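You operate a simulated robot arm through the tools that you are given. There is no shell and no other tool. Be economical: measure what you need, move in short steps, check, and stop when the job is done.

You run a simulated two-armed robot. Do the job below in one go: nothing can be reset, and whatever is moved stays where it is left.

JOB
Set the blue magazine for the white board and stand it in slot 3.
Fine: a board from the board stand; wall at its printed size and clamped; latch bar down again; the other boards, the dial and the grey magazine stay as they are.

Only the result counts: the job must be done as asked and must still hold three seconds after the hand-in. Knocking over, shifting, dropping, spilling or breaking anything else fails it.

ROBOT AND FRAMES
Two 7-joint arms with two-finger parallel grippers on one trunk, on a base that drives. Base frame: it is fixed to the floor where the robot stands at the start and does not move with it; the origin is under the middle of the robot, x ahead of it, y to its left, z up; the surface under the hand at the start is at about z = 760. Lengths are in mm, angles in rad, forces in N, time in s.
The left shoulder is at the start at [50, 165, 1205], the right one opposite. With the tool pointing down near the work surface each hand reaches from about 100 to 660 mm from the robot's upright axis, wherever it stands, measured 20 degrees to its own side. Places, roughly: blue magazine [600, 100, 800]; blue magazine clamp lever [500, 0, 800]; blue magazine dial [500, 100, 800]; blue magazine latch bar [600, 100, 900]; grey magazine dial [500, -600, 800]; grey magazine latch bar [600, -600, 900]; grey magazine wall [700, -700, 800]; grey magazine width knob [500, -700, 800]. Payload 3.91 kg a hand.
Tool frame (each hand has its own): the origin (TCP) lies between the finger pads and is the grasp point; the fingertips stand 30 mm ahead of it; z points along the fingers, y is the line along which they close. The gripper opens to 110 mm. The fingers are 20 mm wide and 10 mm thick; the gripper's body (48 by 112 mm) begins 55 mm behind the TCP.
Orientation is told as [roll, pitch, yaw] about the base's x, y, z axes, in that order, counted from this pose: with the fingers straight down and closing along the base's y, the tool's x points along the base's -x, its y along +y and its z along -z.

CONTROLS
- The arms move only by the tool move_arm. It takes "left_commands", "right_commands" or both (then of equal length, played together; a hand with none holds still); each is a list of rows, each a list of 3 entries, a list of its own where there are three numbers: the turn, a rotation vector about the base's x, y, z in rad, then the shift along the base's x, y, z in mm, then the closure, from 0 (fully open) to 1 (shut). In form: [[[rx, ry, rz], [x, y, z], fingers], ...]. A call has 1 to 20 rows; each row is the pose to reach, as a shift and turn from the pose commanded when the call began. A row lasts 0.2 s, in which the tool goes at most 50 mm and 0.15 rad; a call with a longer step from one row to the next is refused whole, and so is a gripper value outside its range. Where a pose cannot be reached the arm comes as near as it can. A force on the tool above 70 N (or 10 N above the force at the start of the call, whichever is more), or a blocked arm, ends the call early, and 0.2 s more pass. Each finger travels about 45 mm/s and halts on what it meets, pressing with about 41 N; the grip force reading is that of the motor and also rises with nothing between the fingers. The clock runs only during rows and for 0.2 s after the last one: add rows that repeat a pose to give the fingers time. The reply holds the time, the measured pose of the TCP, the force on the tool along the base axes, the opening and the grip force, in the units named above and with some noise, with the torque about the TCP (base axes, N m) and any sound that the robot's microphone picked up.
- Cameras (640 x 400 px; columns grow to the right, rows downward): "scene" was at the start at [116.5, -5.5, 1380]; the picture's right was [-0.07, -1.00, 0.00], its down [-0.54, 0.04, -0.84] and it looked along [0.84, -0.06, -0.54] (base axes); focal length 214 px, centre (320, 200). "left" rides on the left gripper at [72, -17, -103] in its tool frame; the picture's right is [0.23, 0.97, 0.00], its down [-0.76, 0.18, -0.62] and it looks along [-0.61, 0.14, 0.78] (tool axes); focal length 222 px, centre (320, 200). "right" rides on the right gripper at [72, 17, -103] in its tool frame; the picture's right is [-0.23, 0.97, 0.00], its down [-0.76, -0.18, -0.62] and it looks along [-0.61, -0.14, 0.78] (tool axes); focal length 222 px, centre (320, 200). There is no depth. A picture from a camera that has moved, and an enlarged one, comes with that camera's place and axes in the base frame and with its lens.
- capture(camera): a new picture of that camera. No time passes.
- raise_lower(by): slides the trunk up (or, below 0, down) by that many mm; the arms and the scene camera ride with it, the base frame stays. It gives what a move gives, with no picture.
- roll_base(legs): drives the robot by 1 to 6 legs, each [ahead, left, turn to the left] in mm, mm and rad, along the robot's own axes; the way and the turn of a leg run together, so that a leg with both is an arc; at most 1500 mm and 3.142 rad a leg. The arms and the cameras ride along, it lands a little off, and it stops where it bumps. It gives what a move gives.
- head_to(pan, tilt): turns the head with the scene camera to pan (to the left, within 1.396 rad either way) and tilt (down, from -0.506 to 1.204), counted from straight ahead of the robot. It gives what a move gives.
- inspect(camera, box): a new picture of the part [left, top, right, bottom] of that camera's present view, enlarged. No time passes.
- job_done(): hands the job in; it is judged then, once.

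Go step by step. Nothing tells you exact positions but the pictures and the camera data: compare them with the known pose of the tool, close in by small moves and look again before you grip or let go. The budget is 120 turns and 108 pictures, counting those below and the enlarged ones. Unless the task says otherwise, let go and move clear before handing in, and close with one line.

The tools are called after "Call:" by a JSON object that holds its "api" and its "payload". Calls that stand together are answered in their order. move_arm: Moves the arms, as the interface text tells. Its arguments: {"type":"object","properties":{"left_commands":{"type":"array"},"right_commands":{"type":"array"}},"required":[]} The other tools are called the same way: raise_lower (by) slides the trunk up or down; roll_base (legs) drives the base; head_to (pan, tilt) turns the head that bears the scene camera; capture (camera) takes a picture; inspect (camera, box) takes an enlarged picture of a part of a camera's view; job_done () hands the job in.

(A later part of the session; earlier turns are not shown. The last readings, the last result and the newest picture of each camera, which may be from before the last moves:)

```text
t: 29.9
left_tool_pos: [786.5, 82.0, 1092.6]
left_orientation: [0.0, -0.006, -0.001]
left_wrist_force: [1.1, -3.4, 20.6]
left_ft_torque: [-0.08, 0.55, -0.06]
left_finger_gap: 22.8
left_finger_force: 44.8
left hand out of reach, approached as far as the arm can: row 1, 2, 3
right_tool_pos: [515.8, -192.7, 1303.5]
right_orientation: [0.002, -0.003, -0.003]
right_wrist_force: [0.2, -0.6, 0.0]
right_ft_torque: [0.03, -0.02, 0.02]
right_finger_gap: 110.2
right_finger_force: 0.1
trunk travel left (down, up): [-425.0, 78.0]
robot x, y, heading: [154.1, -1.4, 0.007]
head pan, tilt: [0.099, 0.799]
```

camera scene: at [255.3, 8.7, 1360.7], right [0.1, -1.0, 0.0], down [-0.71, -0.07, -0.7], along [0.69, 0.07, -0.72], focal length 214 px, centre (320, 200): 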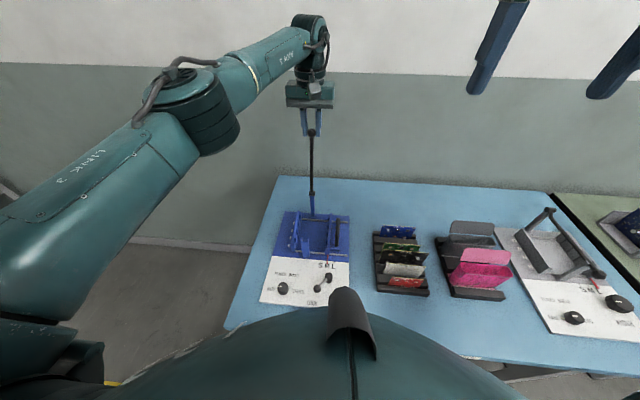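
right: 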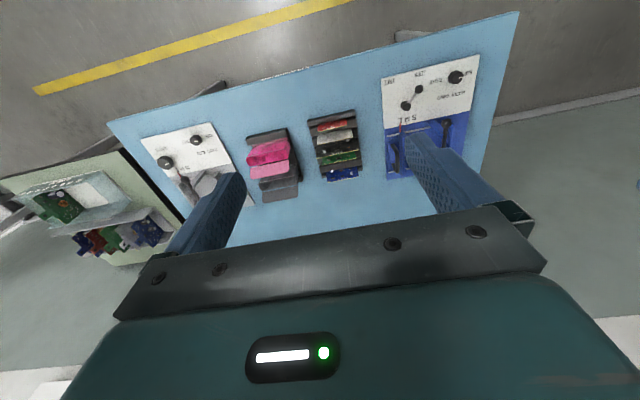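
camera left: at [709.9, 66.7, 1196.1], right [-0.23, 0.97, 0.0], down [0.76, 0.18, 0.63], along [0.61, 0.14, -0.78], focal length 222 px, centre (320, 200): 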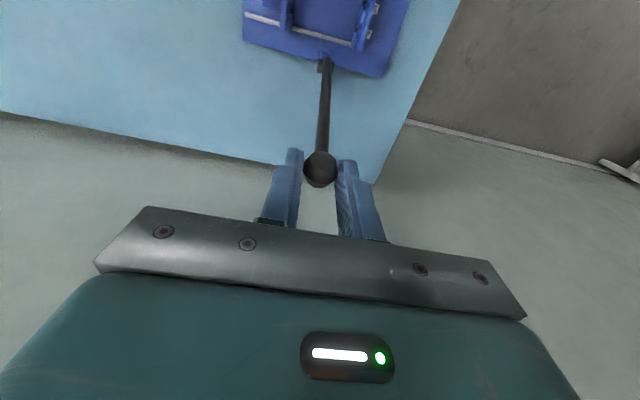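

The arm's reach ends here at about 101°. I release slowly and watch whether the bar stays.

Call:
{"api": "move_arm", "payload": {"left_commands": [[[0, 0, 0], [0, 0, -1], 0.75], [[0, 0, 0], [0, 0, -1], 0.65], [[0, 0, 0], [0, 0, -1], 0.6]]}}

Call:
{"api": "capture", "payload": {"camera": "left"}}

```text
t: 30.7
left_tool_pos: [787.1, 83.1, 1087.3]
left_orientation: [0.0, -0.001, 0.001]
left_wrist_force: [-0.3, -0.4, -0.7]
left_ft_torque: [-0.01, 0.02, -0.01]
left_finger_gap: 44.0
left_finger_force: 0.1
right_tool_pos: [518.5, -193.1, 1303.1]
right_orientation: [0.0, 0.0, -0.002]
right_wrist_force: [0.0, -0.7, 0.8]
right_ft_torque: [0.01, -0.02, -0.02]
right_finger_gap: 110.1
right_finger_force: 0.1
trunk travel left (down, up): [-425.0, 78.0]
robot x, y, heading: [149.7, 0.4, -0.001]
head pan, tilt: [0.099, 0.799]
```

```text
71 pictures are left
camera left: at [715.1, 68.4, 1191.1], right [-0.23, 0.97, 0.0], down [0.76, 0.18, 0.62], along [0.61, 0.14, -0.78], focal length 222 px, centre (320, 200)
```

left: 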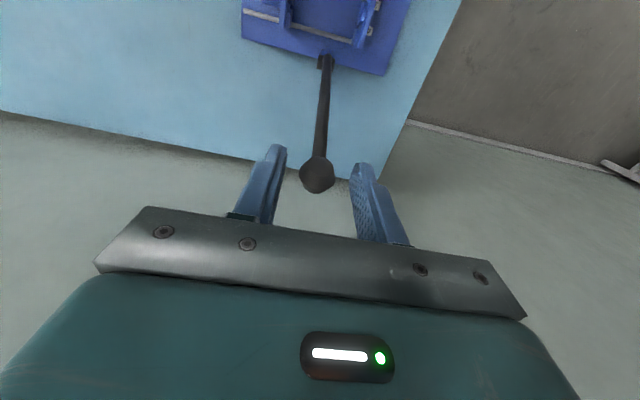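

The bar stays leaning back on its own. I withdraw the left hand upward and park it to the left, while turning the right hand by 90° for gripping the board's faces.

Call:
{"api": "move_arm", "payload": {"left_commands": [[[0, 0, 0], [0, 0, 30], 0.5], [[0, 0, 0], [0, 0, 60], 0.4], [[0, 0, 0], [-20, 20, 90], 0.4], [[0, 0, 0], [-60, 40, 95], 0.4], [[0, 0, 0], [-95, 65, 95], 0.4], [[0, 0, 0], [-130, 95, 90], 0.4], [[0, 0, 0], [-165, 125, 80], 0.4], [[0, 0, 0], [-205, 150, 75], 0.4], [[0, 0, 0], [-245, 175, 70], 0.4], [[0, 0, 0], [-285, 195, 65], 0.4], [[0, 0, 0], [-320, 215, 60], 0.4], [[0, 0, 0], [-320, 215, 60], 0.4]], "right_commands": [[[0, 0, 0.13], [0, 0, -20], 0], [[0, 0, 0.26], [0, 0, -45], 0], [[0, 0, 0.39], [0, 0, -70], 0], [[0, 0, 0.52], [0, 0, -100], 0.1], [[0, 0, 0.65], [0, 0, -130], 0.2], [[0, 0, 0.78], [0, 0, -160], 0.3], [[0, 0, 0.91], [0, 0, -190], 0.4], [[0, 0, 1.04], [0, 0, -220], 0.5], [[0, 0, 1.17], [0, 0, -240], 0.6], [[0, 0, 1.3], [0, 0, -255], 0.6], [[0, 0, 1.44], [0, 0, -265], 0.6], [[0, 0, 1.571], [0, 0, -265], 0.6]]}}

Call:
{"api": "capture", "payload": {"camera": "scene"}}

Call:
{"api": "capture", "payload": {"camera": "right"}}

```text
t: 33.3
left_tool_pos: [465.1, 297.1, 1149.3]
left_orientation: [0.002, 0.001, 0.0]
left_wrist_force: [0.6, -0.1, -0.6]
left_ft_torque: [0.02, 0.01, 0.0]
left_finger_gap: 66.1
left_finger_force: 0.0
left hand out of reach, approached as far as the arm can: row 1, 2
right_tool_pos: [448.4, -141.7, 990.1]
right_orientation: [-0.061, 0.026, 1.496]
right_wrist_force: [-0.3, -0.7, -0.1]
right_ft_torque: [-0.01, -0.02, 0.04]
right_finger_gap: 44.0
right_finger_force: 0.0
right hand out of reach, approached as far as the arm can: row 9, 10, 11, 12
trunk travel left (down, up): [-425.0, 78.0]
robot x, y, heading: [146.5, 2.7, 0.001]
head pan, tilt: [0.099, 0.799]
```

```text
70 pictures are left
camera scene: at [256.6, 8.3, 1360.4], right [0.1, -1.0, 0.0], down [-0.71, -0.07, -0.7], along [0.69, 0.07, -0.72], focal length 214 px, centre (320, 200)
```

scene: 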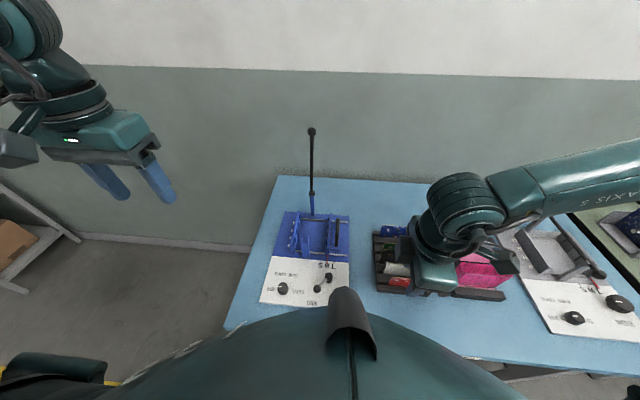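

```text
69 pictures are left
camera right: at [421.3, -210.4, 1094.3], right [-0.95, 0.3, -0.07], down [0.2, 0.77, 0.61], along [0.23, 0.57, -0.79], focal length 222 px, centre (320, 200)
```

right: 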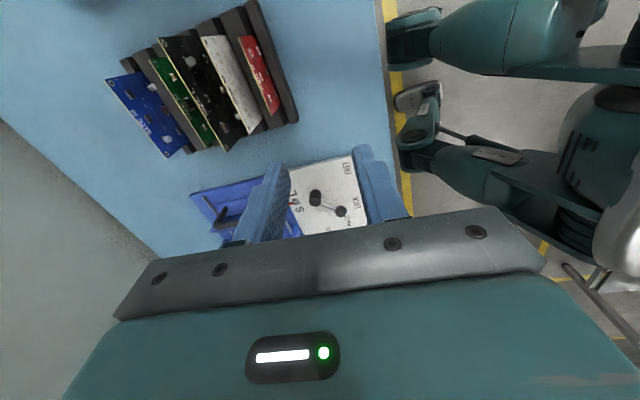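

The right wrist can't reach that yaw well. I'll unwind it and try the opposite yaw instead.

Call:
{"api": "move_arm", "payload": {"right_commands": [[[0, 0, -0.14], [0, 0, 15], 0.6], [[0, 0, -0.28], [0, 0, 30], 0.6], [[0, 0, -0.42], [10, -5, 45], 0.6], [[0, 0, -0.56], [20, -10, 60], 0.6], [[0, 0, -0.7], [20, -10, 60], 0.6], [[0, 0, -0.84], [20, -10, 60], 0.6], [[0, 0, -0.98], [20, -10, 60], 0.6], [[0, 0, -1.12], [20, -10, 60], 0.6], [[0, 0, -1.26], [20, -10, 60], 0.6], [[0, 0, -1.4], [20, -10, 60], 0.6], [[0, 0, -1.5], [20, -10, 60], 0.6]]}}

```text
t: 35.7
left_tool_pos: [465.3, 297.7, 1148.0]
left_orientation: [-0.001, -0.001, 0.001]
left_wrist_force: [0.2, 0.9, 0.6]
left_ft_torque: [-0.04, 0.0, 0.01]
left_finger_gap: 65.8
left_finger_force: 0.1
right_tool_pos: [469.5, -150.8, 1048.6]
right_orientation: [-0.06, 0.028, -0.007]
right_wrist_force: [0.1, 0.9, -0.2]
right_ft_torque: [-0.01, -0.03, 0.0]
right_finger_gap: 44.0
right_finger_force: 0.0
trunk travel left (down, up): [-425.0, 78.0]
robot x, y, heading: [150.8, 0.7, 0.0]
head pan, tilt: [0.099, 0.799]
```

Relative moves start from the reached pose, so I level the wrist first and then turn it the other way.

Call:
{"api": "move_arm", "payload": {"right_commands": [[[0.06, -0.028, 0.007], [10, -10, 10], 0.6], [[0.06, -0.028, 0.007], [20, -20, 10], 0.6]]}}

Call:
{"api": "move_arm", "payload": {"right_commands": [[[0, 0, -0.14], [10, -10, 0], 0.6], [[0, 0, -0.28], [20, -20, 0], 0.6], [[0, 0, -0.42], [30, -25, 0], 0.6], [[0, 0, -0.56], [30, -25, 0], 0.6], [[0, 0, -0.7], [30, -25, 0], 0.6], [[0, 0, -0.84], [30, -25, 0], 0.6], [[0, 0, -0.98], [30, -25, 0], 0.6], [[0, 0, -1.12], [30, -25, 0], 0.6], [[0, 0, -1.26], [30, -25, 0], 0.6], [[0, 0, -1.4], [30, -25, 0], 0.6], [[0, 0, -1.5], [30, -25, 0], 0.6], [[0, 0, -1.571], [30, -25, 0], 0.6]]}}

Call:
{"api": "capture", "payload": {"camera": "right"}}

Call:
{"api": "capture", "payload": {"camera": "scene"}}

```text
t: 36.3
left_tool_pos: [464.5, 298.1, 1148.1]
left_orientation: [0.0, 0.0, 0.0]
left_wrist_force: [-0.2, -0.1, 0.3]
left_ft_torque: [-0.02, 0.03, 0.01]
left_finger_gap: 65.9
left_finger_force: 0.1
right_tool_pos: [490.1, -171.9, 1056.3]
right_orientation: [0.001, 0.002, 0.001]
right_wrist_force: [0.4, -0.9, 0.1]
right_ft_torque: [-0.02, 0.03, 0.01]
right_finger_gap: 44.4
right_finger_force: 0.1
trunk travel left (down, up): [-425.0, 78.0]
robot x, y, heading: [148.4, -0.2, 0.003]
head pan, tilt: [0.099, 0.799]
```

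```text
t: 38.9
left_tool_pos: [464.6, 298.5, 1148.5]
left_orientation: [0.0, -0.001, 0.002]
left_wrist_force: [0.3, -0.8, -0.6]
left_ft_torque: [0.03, 0.03, -0.01]
left_finger_gap: 65.9
left_finger_force: 0.1
right_tool_pos: [520.2, -196.3, 1058.2]
right_orientation: [0.0, 0.0, -1.572]
right_wrist_force: [-0.6, 0.0, 0.0]
right_ft_torque: [-0.02, -0.01, 0.03]
right_finger_gap: 43.9
right_finger_force: 0.0
trunk travel left (down, up): [-425.0, 78.0]
robot x, y, heading: [149.0, 0.4, 0.0]
head pan, tilt: [0.099, 0.799]
```

```text
68 pictures are left
camera right: at [537.1, -124.9, 1161.9], right [0.97, -0.23, 0.0], down [-0.18, -0.76, 0.62], along [-0.14, -0.61, -0.78], focal length 222 px, centre (320, 200)
```

right: 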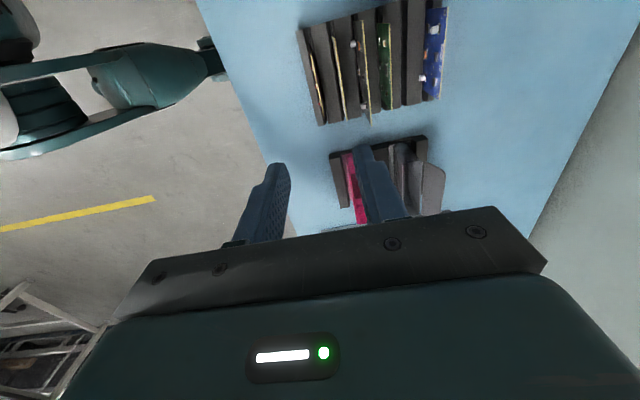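

```text
67 pictures are left
camera scene: at [256.6, 8.9, 1360.4], right [0.1, -1.0, 0.0], down [-0.71, -0.07, -0.7], along [0.69, 0.07, -0.72], focal length 214 px, centre (320, 200)
```

scene: 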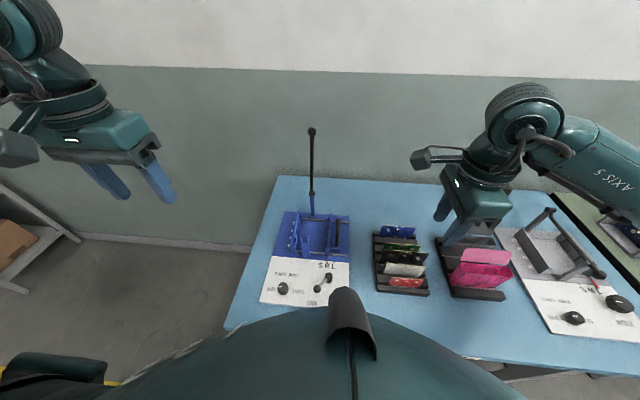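

The opposite yaw works. The wrist camera now looks along −y and sees the boards edge-on; I enlarge both views to locate the white board.

Call:
{"api": "inspect", "payload": {"camera": "right", "box": [280, 0, 460, 130]}}

Call:
{"api": "inspect", "payload": {"camera": "scene", "box": [365, 220, 440, 300]}}

```text
3.08 times, centred on (370, 65) of right
camera zoom: at [537.1, -124.9, 1161.9], right [0.97, -0.23, 0.0], down [-0.18, -0.76, 0.62], along [-0.14, -0.61, -0.78], focal length 684 px, centre (166, 615)
```

zoom: 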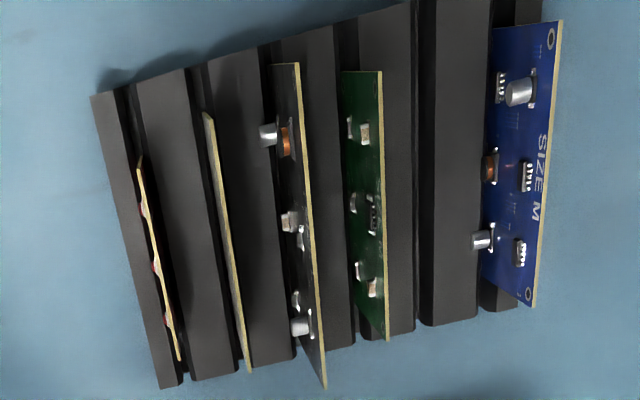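

```text
5.00 times, centred on (402, 260) of scene
camera zoom: at [256.6, 8.9, 1360.4], right [0.1, -1.0, 0.0], down [-0.71, -0.07, -0.7], along [0.69, 0.07, -0.72], focal length 1072 px, centre (-92, -100)
```

zoom: 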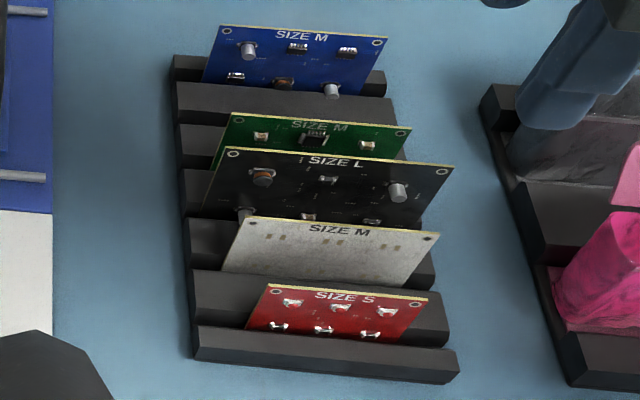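

White board top edge: x≈551, y from −143 to −247, z≈828; the black one is 34 mm behind. I bring the right hand over it at y≈−195 and look closely.

Call:
{"api": "move_arm", "payload": {"right_commands": [[[0, 0, 0], [10, 0, -30], 0.7], [[0, 0, 0], [20, 0, -60], 0.75], [[0, 0, 0], [31, 1, -100], 0.8], [[0, 0, 0], [31, 1, -140], 0.82], [[0, 0, 0], [31, 1, -150], 0.82]]}}

Call:
{"api": "capture", "payload": {"camera": "right"}}

Call:
{"api": "inspect", "payload": {"camera": "right", "box": [220, 60, 420, 220]}}

```text
t: 40.1
left_tool_pos: [465.1, 297.7, 1148.9]
left_orientation: [0.002, 0.001, 0.0]
left_wrist_force: [0.4, -0.1, 0.2]
left_ft_torque: [0.01, -0.05, 0.01]
left_finger_gap: 66.0
left_finger_force: 0.0
right_tool_pos: [549.7, -195.1, 907.9]
right_orientation: [0.0, 0.0, -1.57]
right_wrist_force: [-0.4, 0.2, 0.1]
right_ft_torque: [0.03, -0.03, 0.0]
right_finger_gap: 19.4
right_finger_force: 0.1
trunk travel left (down, up): [-425.0, 78.0]
robot x, y, heading: [149.3, 0.7, 0.004]
head pan, tilt: [0.099, 0.799]
```

```text
64 pictures are left
camera right: at [567.6, -121.9, 1011.7], right [0.97, -0.22, 0.0], down [-0.18, -0.76, 0.62], along [-0.14, -0.61, -0.78], focal length 222 px, centre (320, 200)
```

right: 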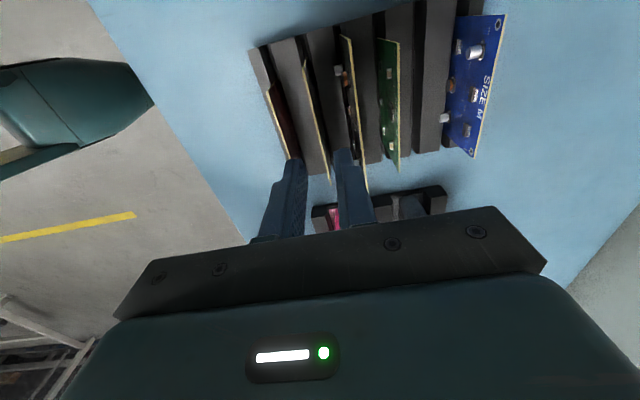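

```text
2.50 times, centred on (320, 140) of right
camera zoom: at [567.6, -121.9, 1011.7], right [0.97, -0.22, 0.0], down [-0.18, -0.76, 0.62], along [-0.14, -0.61, -0.78], focal length 555 px, centre (320, 350)
```

zoom: 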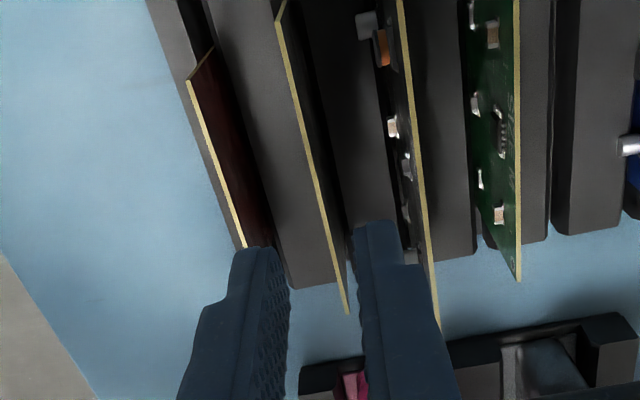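

The board's edge runs midway between the finger tracks (x≈549.7). I lower 68 mm so the tips overlap the board by about 18 mm, then close.

Call:
{"api": "move_arm", "payload": {"right_commands": [[[0, 0, 0], [0, 0, -25], 0.82], [[0, 0, 0], [0, 0, -50], 0.82], [[0, 0, 0], [0, 0, -68], 0.82], [[0, 0, 0], [0, 0, -68], 0.9], [[0, 0, 0], [0, 0, -68], 1], [[0, 0, 0], [0, 0, -68], 1], [[0, 0, 0], [0, 0, -68], 1]]}}

Call:
{"api": "inspect", "payload": {"camera": "scene", "box": [350, 180, 450, 300]}}

Call:
{"api": "capture", "payload": {"camera": "right"}}

```text
t: 41.7
left_tool_pos: [465.6, 297.5, 1148.7]
left_orientation: [0.0, -0.001, 0.001]
left_wrist_force: [-0.5, -0.6, 0.1]
left_ft_torque: [0.01, -0.02, -0.01]
left_finger_gap: 65.9
left_finger_force: 0.1
right_tool_pos: [550.6, -196.2, 839.5]
right_orientation: [0.001, 0.002, -1.57]
right_wrist_force: [-0.8, 0.8, -0.1]
right_ft_torque: [0.03, 0.1, -0.04]
right_finger_gap: 1.6
right_finger_force: 41.0
trunk travel left (down, up): [-425.0, 78.0]
robot x, y, heading: [149.4, -0.1, 0.006]
head pan, tilt: [0.099, 0.799]
```

```text
3.33 times, centred on (400, 240) of scene
camera zoom: at [256.5, 8.9, 1360.4], right [0.1, -1.0, 0.0], down [-0.71, -0.07, -0.7], along [0.69, 0.07, -0.72], focal length 715 px, centre (53, 67)
```

zoom: 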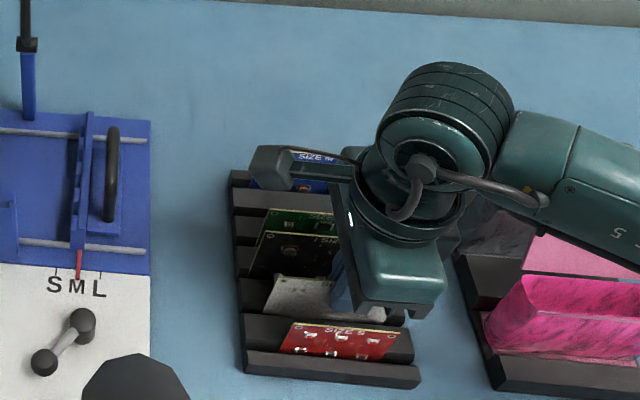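

```text
61 pictures are left
camera right: at [567.5, -123.9, 943.9], right [0.97, -0.23, 0.0], down [-0.18, -0.76, 0.62], along [-0.14, -0.61, -0.78], focal length 222 px, centre (320, 200)
```

right: 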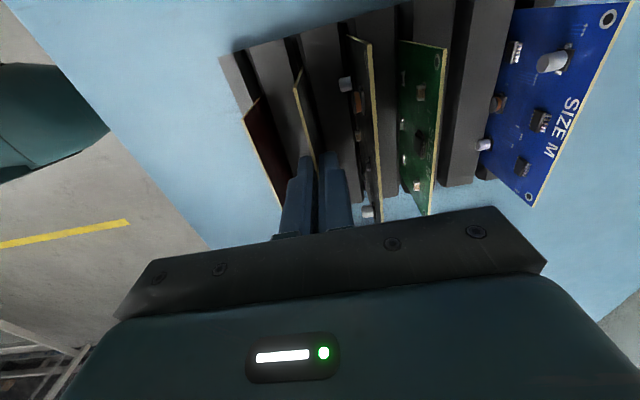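

Board gripped (1.6 mm thick). I lift it straight up and check.

Call:
{"api": "move_arm", "payload": {"right_commands": [[[0, 0, 0], [0, 0, 15], 1], [[0, 0, 0], [0, 0, 40], 1], [[0, 0, 0], [0, 0, 75], 1], [[0, 0, 0], [0, 0, 110], 1], [[0, 0, 0], [0, 0, 150], 1]]}}

Call:
{"api": "inspect", "payload": {"camera": "scene", "box": [270, 140, 450, 300]}}

Call:
{"api": "capture", "payload": {"camera": "right"}}

```text
t: 42.9
left_tool_pos: [464.8, 298.5, 1149.3]
left_orientation: [-0.001, 0.002, 0.0]
left_wrist_force: [-0.4, -0.3, -0.8]
left_ft_torque: [-0.02, 0.05, 0.0]
left_finger_gap: 66.0
left_finger_force: 0.0
right_tool_pos: [549.9, -193.6, 990.2]
right_orientation: [0.0, 0.0, -1.57]
right_wrist_force: [-0.1, 0.7, 0.4]
right_ft_torque: [-0.01, 0.04, -0.03]
right_finger_gap: 1.8
right_finger_force: 40.7
trunk travel left (down, up): [-425.0, 78.0]
robot x, y, heading: [147.0, 1.6, -0.007]
head pan, tilt: [0.099, 0.799]
```

```text
2.50 times, centred on (360, 220) of scene
camera zoom: at [256.5, 9.1, 1360.4], right [0.1, -1.0, 0.0], down [-0.71, -0.07, -0.7], along [0.69, 0.07, -0.72], focal length 536 px, centre (220, 150)
```

zoom: 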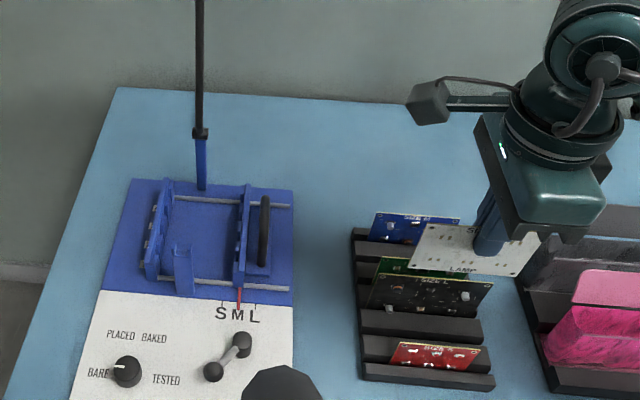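

```text
59 pictures are left
camera right: at [566.8, -122.8, 1093.8], right [0.97, -0.23, 0.0], down [-0.18, -0.76, 0.62], along [-0.14, -0.61, -0.78], focal length 222 px, centre (320, 200)
```

right: 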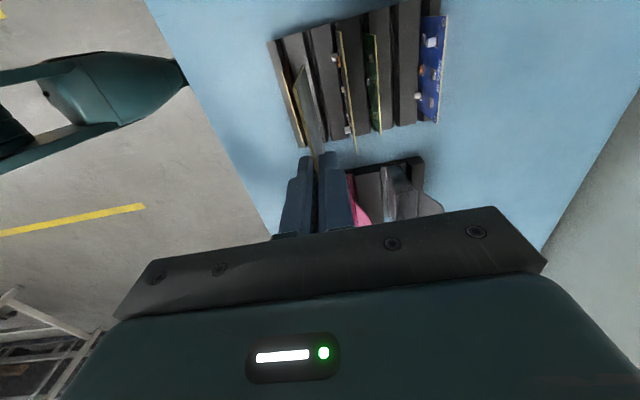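

The white board is lifted cleanly. Now I enlarge the magazine to locate slot 3, and the held board to check its tilt.

Call:
{"api": "inspect", "payload": {"camera": "scene", "box": [300, 205, 355, 265]}}

Call:
{"api": "inspect", "payload": {"camera": "right", "box": [260, 40, 380, 180]}}

Call:
{"api": "inspect", "payload": {"camera": "left", "box": [0, 0, 320, 240]}}

```text
6.67 times, centred on (328, 235) of scene
camera zoom: at [256.5, 9.1, 1360.4], right [0.1, -1.0, 0.0], down [-0.71, -0.07, -0.7], along [0.69, 0.07, -0.72], focal length 1430 px, centre (270, -33)
```

zoom: 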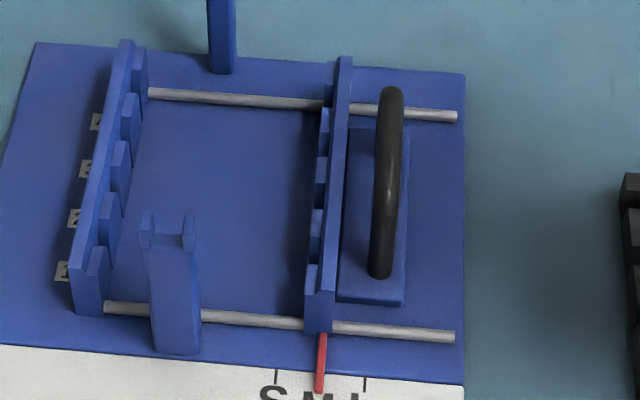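

```text
2.86 times, centred on (320, 110) of right
camera zoom: at [566.8, -122.8, 1093.8], right [0.97, -0.23, 0.0], down [-0.18, -0.76, 0.62], along [-0.14, -0.61, -0.78], focal length 635 px, centre (320, 457)
```

zoom: 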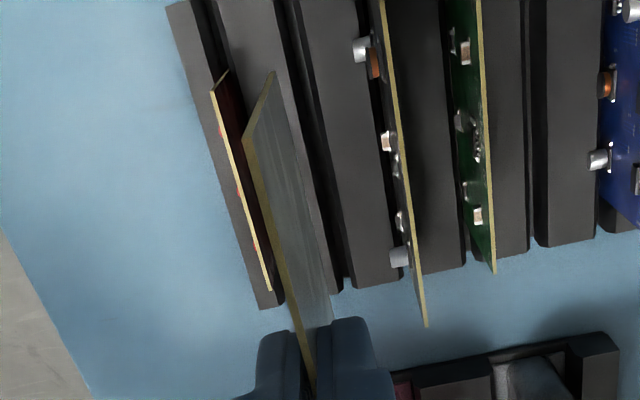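

```text
1.67 times, centred on (160, 120) of left
camera zoom: at [392.6, 282.8, 1251.7], right [-0.23, 0.97, 0.0], down [0.76, 0.18, 0.62], along [0.61, 0.14, -0.78], focal length 370 px, centre (587, 333)
```

zoom: 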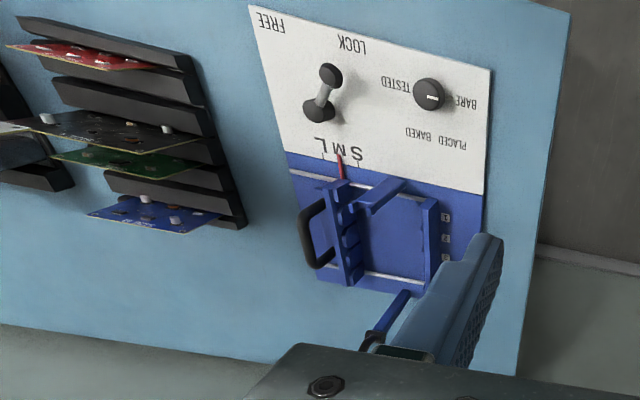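

The board hangs vertical, about 68 mm tall with its bottom 80 mm below the TCP. Slots are spaced 30 mm with slot 3 at x≈674, board centre y≈72. I carry the board there at height.

Call:
{"api": "move_arm", "payload": {"right_commands": [[[0, 0, 0], [15, 38, 0], 1], [[0, 0, 0], [32, 76, 0], 1], [[0, 0, 0], [50, 114, 0], 1], [[0, 0, 0], [70, 152, 0], 1], [[0, 0, 0], [88, 190, 0], 1], [[0, 0, 0], [106, 228, 0], 1], [[0, 0, 0], [124, 266, 0], 1], [[0, 0, 0], [124, 266, 0], 1]]}}

Call:
{"api": "capture", "payload": {"camera": "right"}}

Call:
{"api": "capture", "payload": {"camera": "scene"}}

```text
t: 44.7
left_tool_pos: [465.6, 297.4, 1147.8]
left_orientation: [0.0, 0.0, 0.001]
left_wrist_force: [-0.8, -0.1, -0.1]
left_ft_torque: [0.02, -0.01, 0.01]
left_finger_gap: 66.5
left_finger_force: 0.0
right_tool_pos: [677.2, 70.2, 990.5]
right_orientation: [0.0, 0.004, -1.57]
right_wrist_force: [-0.3, -0.8, -0.5]
right_ft_torque: [0.0, -0.03, -0.02]
right_finger_gap: 1.7
right_finger_force: 41.1
trunk travel left (down, up): [-425.0, 78.0]
robot x, y, heading: [151.5, 4.2, 0.004]
head pan, tilt: [0.099, 0.799]
```

```text
55 pictures are left
camera right: at [693.3, 141.3, 1094.4], right [0.97, -0.22, 0.0], down [-0.18, -0.76, 0.62], along [-0.14, -0.61, -0.78], focal length 222 px, centre (320, 200)
```

right: 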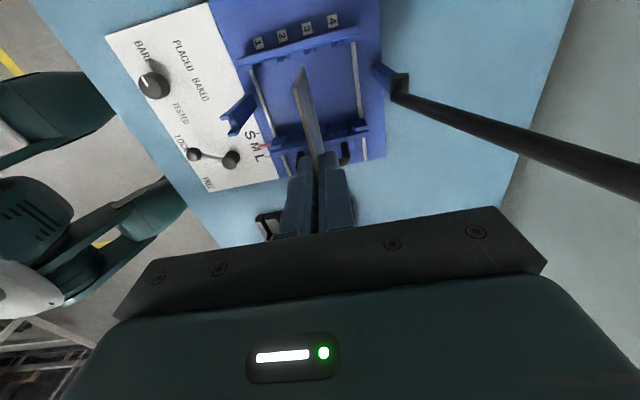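

```text
54 pictures are left
camera scene: at [256.6, 8.2, 1360.4], right [0.1, -1.0, 0.0], down [-0.71, -0.07, -0.7], along [0.69, 0.07, -0.72], focal length 214 px, centre (320, 200)
```

scene: 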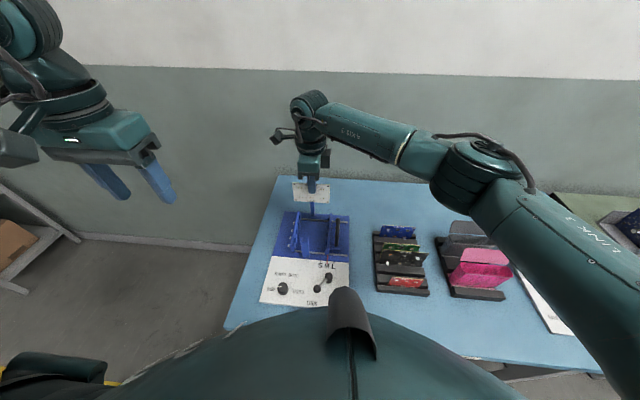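

Good: the wrist camera sees both walls and the numbered slots. I enlarge it to align the board with slot 3.

Call:
{"api": "inspect", "payload": {"camera": "right", "box": [220, 0, 400, 180]}}

```text
2.22 times, centred on (310, 90) of right
camera zoom: at [693.3, 141.3, 1094.4], right [0.97, -0.22, 0.0], down [-0.18, -0.76, 0.62], along [-0.14, -0.61, -0.78], focal length 494 px, centre (342, 444)
```

zoom: 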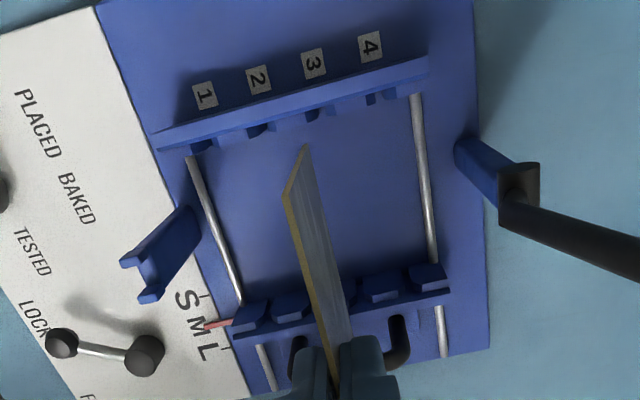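

Board at x≈676.5, label 3 reading 674–679 in the two views. I lower until the board's bottom is just above the wall tops and compare again.

Call:
{"api": "move_arm", "payload": {"right_commands": [[[0, 0, 0], [0, 0.5, -25], 1], [[0, 0, 0], [0, 1, -50], 1], [[0, 0, 0], [0, 1.5, -72], 1], [[0, 0, 0], [0, 1.5, -78], 1]]}}

Call:
{"api": "inspect", "payload": {"camera": "right", "box": [220, 0, 400, 180]}}

Call:
{"api": "inspect", "payload": {"camera": "scene", "box": [290, 195, 360, 265]}}

```text
t: 45.7
left_tool_pos: [465.2, 298.2, 1149.0]
left_orientation: [0.0, 0.0, -0.001]
left_wrist_force: [-0.1, -0.4, 0.7]
left_ft_torque: [0.0, 0.0, -0.04]
left_finger_gap: 66.1
left_finger_force: 0.1
right_tool_pos: [674.9, 71.4, 912.7]
right_orientation: [0.0, 0.002, -1.57]
right_wrist_force: [-0.1, 0.0, 0.6]
right_ft_torque: [-0.02, 0.02, 0.01]
right_finger_gap: 1.7
right_finger_force: 41.2
trunk travel left (down, up): [-425.0, 78.0]
robot x, y, heading: [146.5, -1.1, 0.0]
head pan, tilt: [0.099, 0.799]
```

```text
2.22 times, centred on (310, 90) of right
camera zoom: at [691.9, 143.2, 1016.5], right [0.97, -0.23, 0.0], down [-0.18, -0.76, 0.62], along [-0.14, -0.61, -0.78], focal length 494 px, centre (342, 444)
```

zoom: 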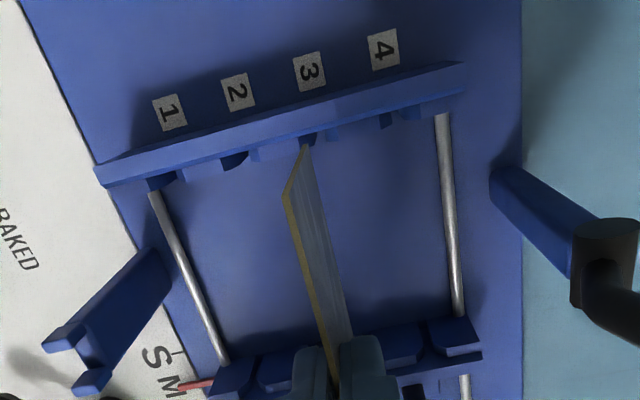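

```text
5.71 times, centred on (325, 230) of scene
camera zoom: at [256.5, 8.8, 1360.4], right [0.1, -1.0, 0.0], down [-0.71, -0.07, -0.7], along [0.69, 0.07, -0.72], focal length 1226 px, centre (291, 29)
```

zoom: 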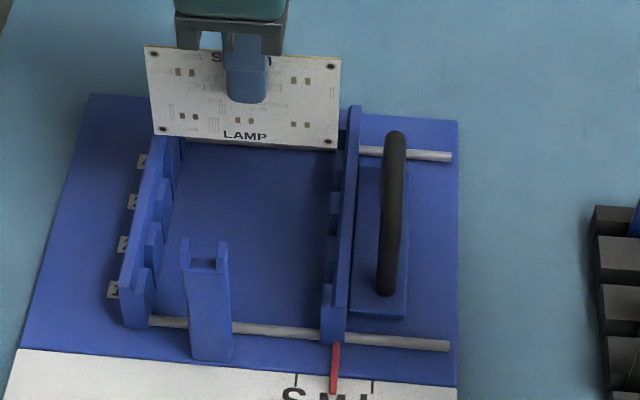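

x is aligned with groove 3 within half a millimetre. I zoom further on the left groove and the right side for the y alignment.

Call:
{"api": "inspect", "payload": {"camera": "right", "box": [275, 35, 345, 85]}}

Call:
{"api": "inspect", "payload": {"camera": "scene", "box": [300, 205, 336, 230]}}

```text
8.00 times, centred on (310, 60) of right
camera zoom: at [691.9, 143.2, 1016.5], right [0.97, -0.23, 0.0], down [-0.18, -0.76, 0.62], along [-0.14, -0.61, -0.78], focal length 1777 px, centre (400, 1320)
```

zoom: 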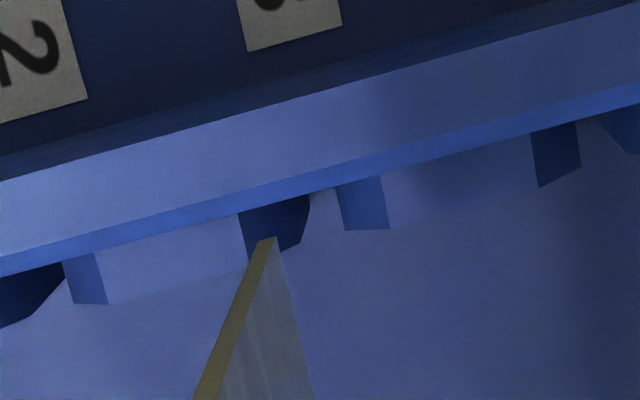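

```text
16.00 times, centred on (318, 218) of scene
camera zoom: at [256.5, 8.8, 1360.4], right [0.1, -1.0, 0.0], down [-0.71, -0.07, -0.7], along [0.69, 0.07, -0.72], focal length 3432 px, centre (352, -80)
```

zoom: 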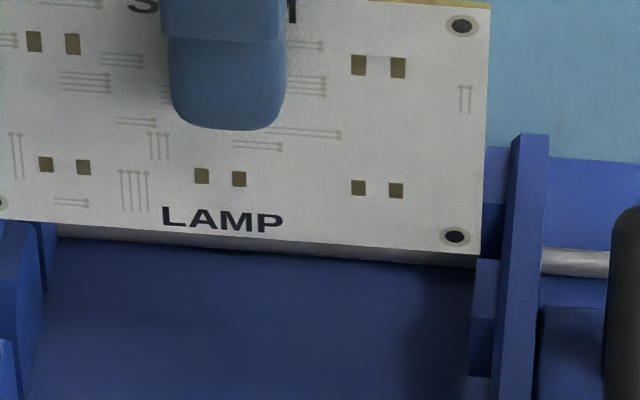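

Groove 3's centre reads about 2.5 mm further in x than the board, and y needs about −1.2 mm. I apply that and lower so the board's bottom just enters the funnel, then look.

Call:
{"api": "move_arm", "payload": {"right_commands": [[[0, 0, 0], [2.5, -1.2, 0], 1], [[0, 0, 0], [2.5, -1.2, -10], 1], [[0, 0, 0], [2.5, -1.2, -20], 1], [[0, 0, 0], [2.5, -1.2, -20], 1]]}}

Call:
{"api": "inspect", "payload": {"camera": "right", "box": [275, 30, 345, 80]}}

Call:
{"api": "inspect", "payload": {"camera": "scene", "box": [300, 210, 336, 235]}}

```text
t: 46.7
left_tool_pos: [464.5, 297.1, 1149.0]
left_orientation: [0.0, 0.0, 0.0]
left_wrist_force: [-0.7, 0.7, -1.2]
left_ft_torque: [-0.02, -0.01, -0.02]
left_finger_gap: 65.8
left_finger_force: 0.0
right_tool_pos: [677.3, 70.6, 891.9]
right_orientation: [0.0, 0.003, -1.568]
right_wrist_force: [-0.2, 0.3, 0.7]
right_ft_torque: [0.04, -0.02, -0.01]
right_finger_gap: 1.9
right_finger_force: 41.4
trunk travel left (down, up): [-425.0, 78.0]
robot x, y, heading: [148.4, -1.1, -0.002]
head pan, tilt: [0.099, 0.799]
```

```text
8.00 times, centred on (310, 55) of right
camera zoom: at [694.3, 142.4, 995.9], right [0.97, -0.23, 0.0], down [-0.18, -0.76, 0.62], along [-0.14, -0.61, -0.78], focal length 1777 px, centre (400, 1360)
```

zoom: 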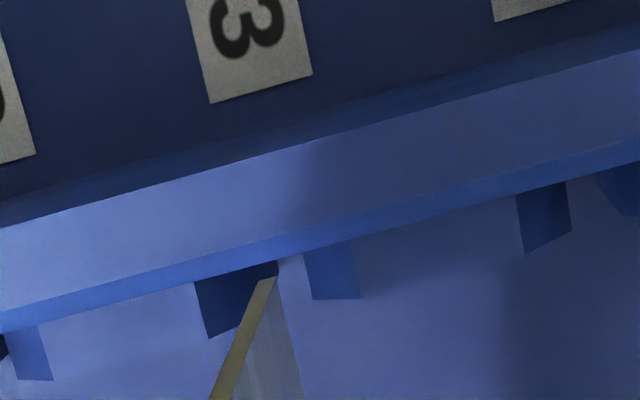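

```text
16.00 times, centred on (318, 222) of scene
camera zoom: at [256.6, 8.9, 1360.4], right [0.1, -1.0, 0.0], down [-0.71, -0.07, -0.7], along [0.69, 0.07, -0.72], focal length 3432 px, centre (352, -160)
```

zoom: 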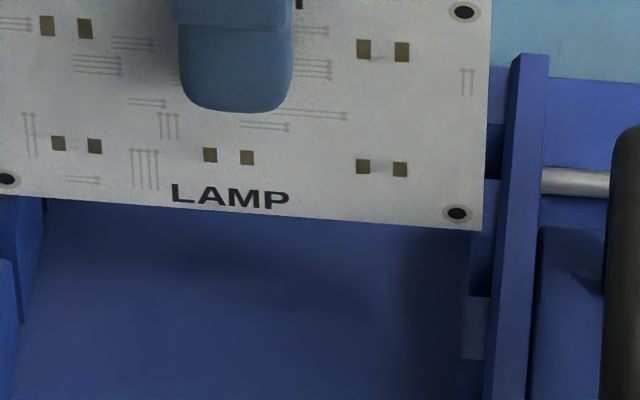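

The board corner is centred in the funnel. I shift y by −0.5 mm and lower 14 mm, checking the force.

Call:
{"api": "move_arm", "payload": {"right_commands": [[[0, 0, 0], [0, -0.5, -4], 1], [[0, 0, 0], [0, -0.5, -8], 1], [[0, 0, 0], [0, -0.5, -11], 1], [[0, 0, 0], [0, -0.5, -14], 1]]}}

Call:
{"api": "inspect", "payload": {"camera": "right", "box": [265, 20, 355, 90]}}

Call:
{"api": "inspect", "payload": {"camera": "scene", "box": [296, 205, 344, 240]}}

```text
t: 47.7
left_tool_pos: [464.2, 297.5, 1148.9]
left_orientation: [-0.001, 0.002, 0.001]
left_wrist_force: [0.7, -0.1, 0.3]
left_ft_torque: [-0.01, -0.01, 0.01]
left_finger_gap: 66.2
left_finger_force: 0.0
right_tool_pos: [676.8, 69.9, 876.8]
right_orientation: [0.001, 0.002, -1.569]
right_wrist_force: [0.3, -0.2, -0.1]
right_ft_torque: [0.01, -0.02, 0.0]
right_finger_gap: 2.0
right_finger_force: 40.8
trunk travel left (down, up): [-425.0, 78.0]
robot x, y, heading: [148.8, 2.3, -0.001]
head pan, tilt: [0.099, 0.799]
```

```text
5.71 times, centred on (310, 55) of right
camera zoom: at [694.8, 142.2, 982.1], right [0.97, -0.23, 0.0], down [-0.18, -0.76, 0.62], along [-0.14, -0.61, -0.78], focal length 1269 px, centre (377, 1029)
```

zoom: 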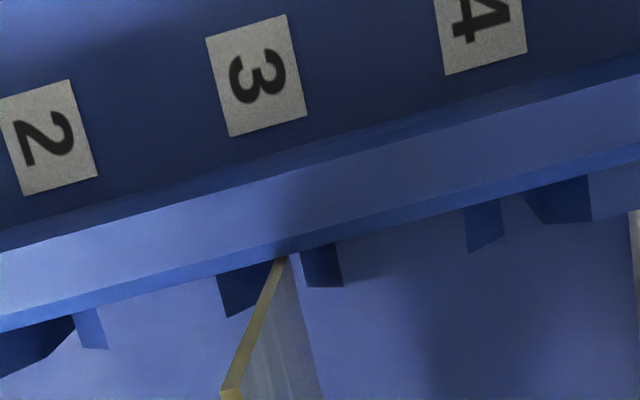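

```text
11.43 times, centred on (320, 222) of scene
camera zoom: at [256.6, 8.9, 1360.4], right [0.1, -1.0, 0.0], down [-0.71, -0.07, -0.7], along [0.69, 0.07, -0.72], focal length 2451 px, centre (320, -57)
```

zoom: 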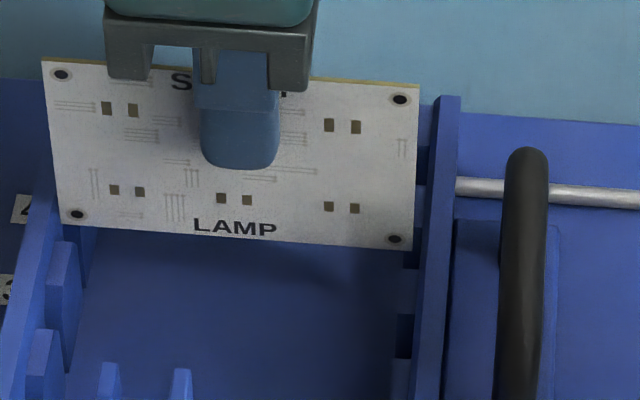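

No contact force and both edges are in slot 3. I continue lowering until the bottom touches.

Call:
{"api": "move_arm", "payload": {"right_commands": [[[0, 0, 0], [0, 0, -4], 1], [[0, 0, 0], [0, 0, -8], 1], [[0, 0, 0], [0, 0, -11], 1], [[0, 0, 0], [0, 0, -14], 1]]}}

Call:
{"api": "inspect", "payload": {"camera": "scene", "box": [296, 205, 344, 240]}}

```text
t: 48.7
left_tool_pos: [465.2, 297.5, 1150.2]
left_orientation: [-0.001, 0.001, -0.001]
left_wrist_force: [0.0, 0.2, 0.0]
left_ft_torque: [-0.01, -0.01, -0.01]
left_finger_gap: 66.1
left_finger_force: 0.0
right_tool_pos: [677.0, 69.7, 863.5]
right_orientation: [-0.001, 0.004, -1.569]
right_wrist_force: [0.2, 0.7, 0.1]
right_ft_torque: [-0.01, 0.01, 0.01]
right_finger_gap: 1.9
right_finger_force: 41.1
trunk travel left (down, up): [-425.0, 78.0]
robot x, y, heading: [149.0, 2.4, 0.001]
head pan, tilt: [0.099, 0.799]
```

```text
11.43 times, centred on (320, 222) of scene
camera zoom: at [256.6, 8.9, 1360.4], right [0.1, -1.0, 0.0], down [-0.71, -0.07, -0.7], along [0.69, 0.07, -0.72], focal length 2451 px, centre (320, -57)
```

zoom: 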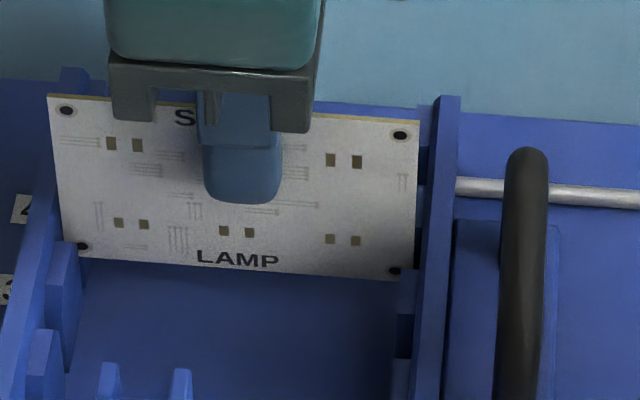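

Still free. I go on by small steps to feel the floor.

Call:
{"api": "move_arm", "payload": {"right_commands": [[[0, 0, 0], [0, 0, -3], 1], [[0, 0, 0], [0, 0, -6], 1], [[0, 0, 0], [0, 0, -6], 1]]}}

Call:
{"api": "move_arm", "payload": {"right_commands": [[[0, 0, 0], [0, 0, -2], 1], [[0, 0, 0], [0, 0, -4], 1], [[0, 0, 0], [0, 0, -4], 1]]}}

```text
t: 49.5
left_tool_pos: [465.5, 298.6, 1149.2]
left_orientation: [-0.001, 0.001, 0.001]
left_wrist_force: [-0.3, 0.3, 0.0]
left_ft_torque: [-0.02, -0.03, -0.04]
left_finger_gap: 66.2
left_finger_force: 0.2
right_tool_pos: [676.8, 68.3, 857.7]
right_orientation: [-0.001, 0.003, -1.569]
right_wrist_force: [-0.2, 0.3, 0.5]
right_ft_torque: [-0.02, 0.02, 0.0]
right_finger_gap: 1.6
right_finger_force: 40.9
trunk travel left (down, up): [-425.0, 78.0]
robot x, y, heading: [150.6, -1.6, -0.001]
head pan, tilt: [0.099, 0.799]
```

```text
t: 50.3
left_tool_pos: [465.4, 298.1, 1148.7]
left_orientation: [-0.003, -0.001, 0.0]
left_wrist_force: [0.0, 0.7, -0.4]
left_ft_torque: [0.0, -0.01, 0.01]
left_finger_gap: 65.9
left_finger_force: 0.0
right_tool_pos: [676.9, 68.9, 854.3]
right_orientation: [0.0, 0.0, -1.569]
right_wrist_force: [-0.3, -0.4, 0.0]
right_ft_torque: [-0.02, 0.0, 0.0]
right_finger_gap: 1.8
right_finger_force: 40.9
trunk travel left (down, up): [-425.0, 78.0]
robot x, y, heading: [150.8, -1.9, 0.004]
head pan, tilt: [0.099, 0.799]
```

Call:
{"api": "inspect", "payload": {"camera": "scene", "box": [296, 205, 344, 240]}}

Call:
{"api": "inspect", "payload": {"camera": "right", "box": [240, 10, 380, 130]}}

```text
11.43 times, centred on (320, 222) of scene
camera zoom: at [256.6, 8.8, 1360.4], right [0.1, -1.0, 0.0], down [-0.71, -0.07, -0.7], along [0.69, 0.07, -0.72], focal length 2451 px, centre (320, -57)
```

zoom: 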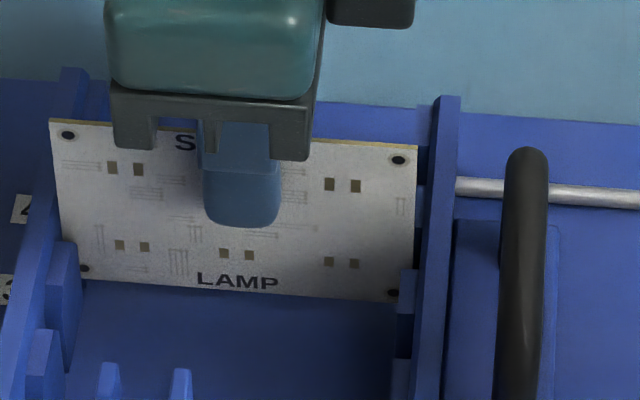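

```text
3.33 times, centred on (310, 70) of right
camera zoom: at [693.9, 142.0, 958.1], right [0.97, -0.23, 0.0], down [-0.18, -0.76, 0.62], along [-0.14, -0.61, -0.78], focal length 740 px, centre (353, 633)
```

zoom: 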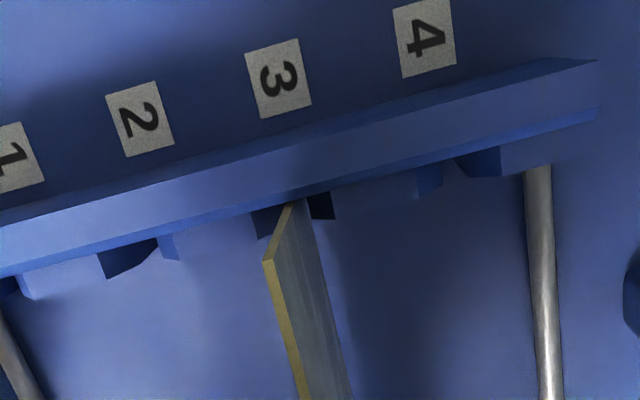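

The board is well inside slot 3 and still hanging free; I keep lowering gently.

Call:
{"api": "move_arm", "payload": {"right_commands": [[[0, 0, 0], [0, 0, -1.5], 1], [[0, 0, 0], [0, 0, -3], 1], [[0, 0, 0], [0, 0, -3], 1]]}}

Call:
{"api": "move_arm", "payload": {"right_commands": [[[0, 0, 0], [0, 0, -1.5], 1], [[0, 0, 0], [0, 0, -3], 1], [[0, 0, 0], [0, 0, -3], 1]]}}

```text
t: 51.1
left_tool_pos: [465.3, 297.3, 1149.4]
left_orientation: [0.0, 0.0, 0.0]
left_wrist_force: [0.4, -1.1, -0.5]
left_ft_torque: [0.01, -0.02, 0.0]
left_finger_gap: 66.0
left_finger_force: 0.1
right_tool_pos: [677.2, 68.5, 850.6]
right_orientation: [-0.002, 0.002, -1.57]
right_wrist_force: [0.2, -0.3, 0.4]
right_ft_torque: [-0.01, -0.02, -0.03]
right_finger_gap: 1.8
right_finger_force: 41.1
trunk travel left (down, up): [-425.0, 78.0]
robot x, y, heading: [148.8, -1.4, -0.001]
head pan, tilt: [0.099, 0.799]
```

```text
t: 51.9
left_tool_pos: [466.3, 298.0, 1148.3]
left_orientation: [0.0, -0.001, -0.001]
left_wrist_force: [-0.1, -0.5, -0.5]
left_ft_torque: [0.02, 0.01, 0.01]
left_finger_gap: 66.0
left_finger_force: 0.2
right_tool_pos: [676.5, 70.1, 847.9]
right_orientation: [0.001, 0.002, -1.569]
right_wrist_force: [0.4, 0.1, -0.2]
right_ft_torque: [0.0, -0.04, -0.01]
right_finger_gap: 1.8
right_finger_force: 41.4
trunk travel left (down, up): [-425.0, 78.0]
robot x, y, heading: [147.1, 0.2, -0.004]
head pan, tilt: [0.099, 0.799]
```

Call:
{"api": "move_arm", "payload": {"right_commands": [[[0, 0, 0], [0, 0, -1.5], 1], [[0, 0, 0], [0, 0, -3], 1], [[0, 0, 0], [0, 0, -3], 1]]}}

Call:
{"api": "inspect", "payload": {"camera": "scene", "box": [296, 205, 344, 240]}}

```text
t: 52.7
left_tool_pos: [465.1, 297.3, 1148.5]
left_orientation: [-0.001, 0.001, -0.001]
left_wrist_force: [-0.1, 0.2, 0.0]
left_ft_torque: [0.0, 0.0, -0.01]
left_finger_gap: 66.0
left_finger_force: 0.0
right_tool_pos: [677.8, 69.6, 844.7]
right_orientation: [0.0, 0.001, -1.569]
right_wrist_force: [0.6, -0.4, -0.2]
right_ft_torque: [0.0, -0.07, -0.1]
right_finger_gap: 1.9
right_finger_force: 41.3
trunk travel left (down, up): [-425.0, 78.0]
robot x, y, heading: [147.8, -0.8, -0.001]
head pan, tilt: [0.099, 0.799]
```

```text
11.43 times, centred on (320, 222) of scene
camera zoom: at [256.6, 8.8, 1360.4], right [0.1, -1.0, 0.0], down [-0.71, -0.07, -0.7], along [0.69, 0.07, -0.72], focal length 2451 px, centre (320, -57)
```

zoom: 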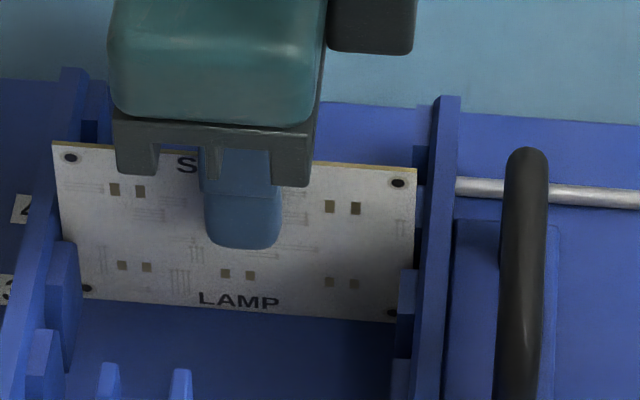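

Call:
{"api": "move_arm", "payload": {"right_commands": [[[0, 0, 0], [0, 0, -1.5], 1], [[0, 0, 0], [0, 0, -3], 1], [[0, 0, 0], [0, 0, -3], 1]]}}

Call:
{"api": "inspect", "payload": {"camera": "scene", "box": [296, 205, 344, 240]}}

```text
t: 53.5
left_tool_pos: [463.8, 298.5, 1148.8]
left_orientation: [0.001, -0.003, 0.002]
left_wrist_force: [0.5, -0.7, 0.2]
left_ft_torque: [-0.01, 0.01, 0.02]
left_finger_gap: 66.2
left_finger_force: 0.1
right_tool_pos: [676.4, 68.9, 842.6]
right_orientation: [0.001, 0.002, -1.569]
right_wrist_force: [1.3, -1.5, 12.8]
right_ft_torque: [-0.16, -0.02, -0.09]
right_finger_gap: 1.7
right_finger_force: 41.3
trunk travel left (down, up): [-425.0, 78.0]
robot x, y, heading: [149.2, 0.9, -0.003]
head pan, tilt: [0.099, 0.799]
```

```text
11.43 times, centred on (320, 222) of scene
camera zoom: at [255.5, 8.7, 1360.7], right [0.1, -1.0, 0.0], down [-0.71, -0.07, -0.7], along [0.69, 0.07, -0.72], focal length 2451 px, centre (320, -57)
```

zoom: 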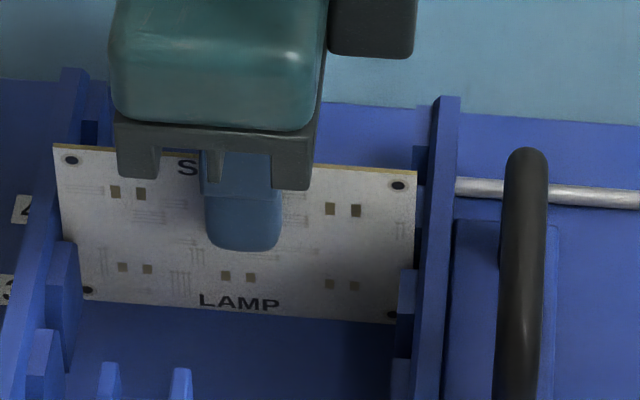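

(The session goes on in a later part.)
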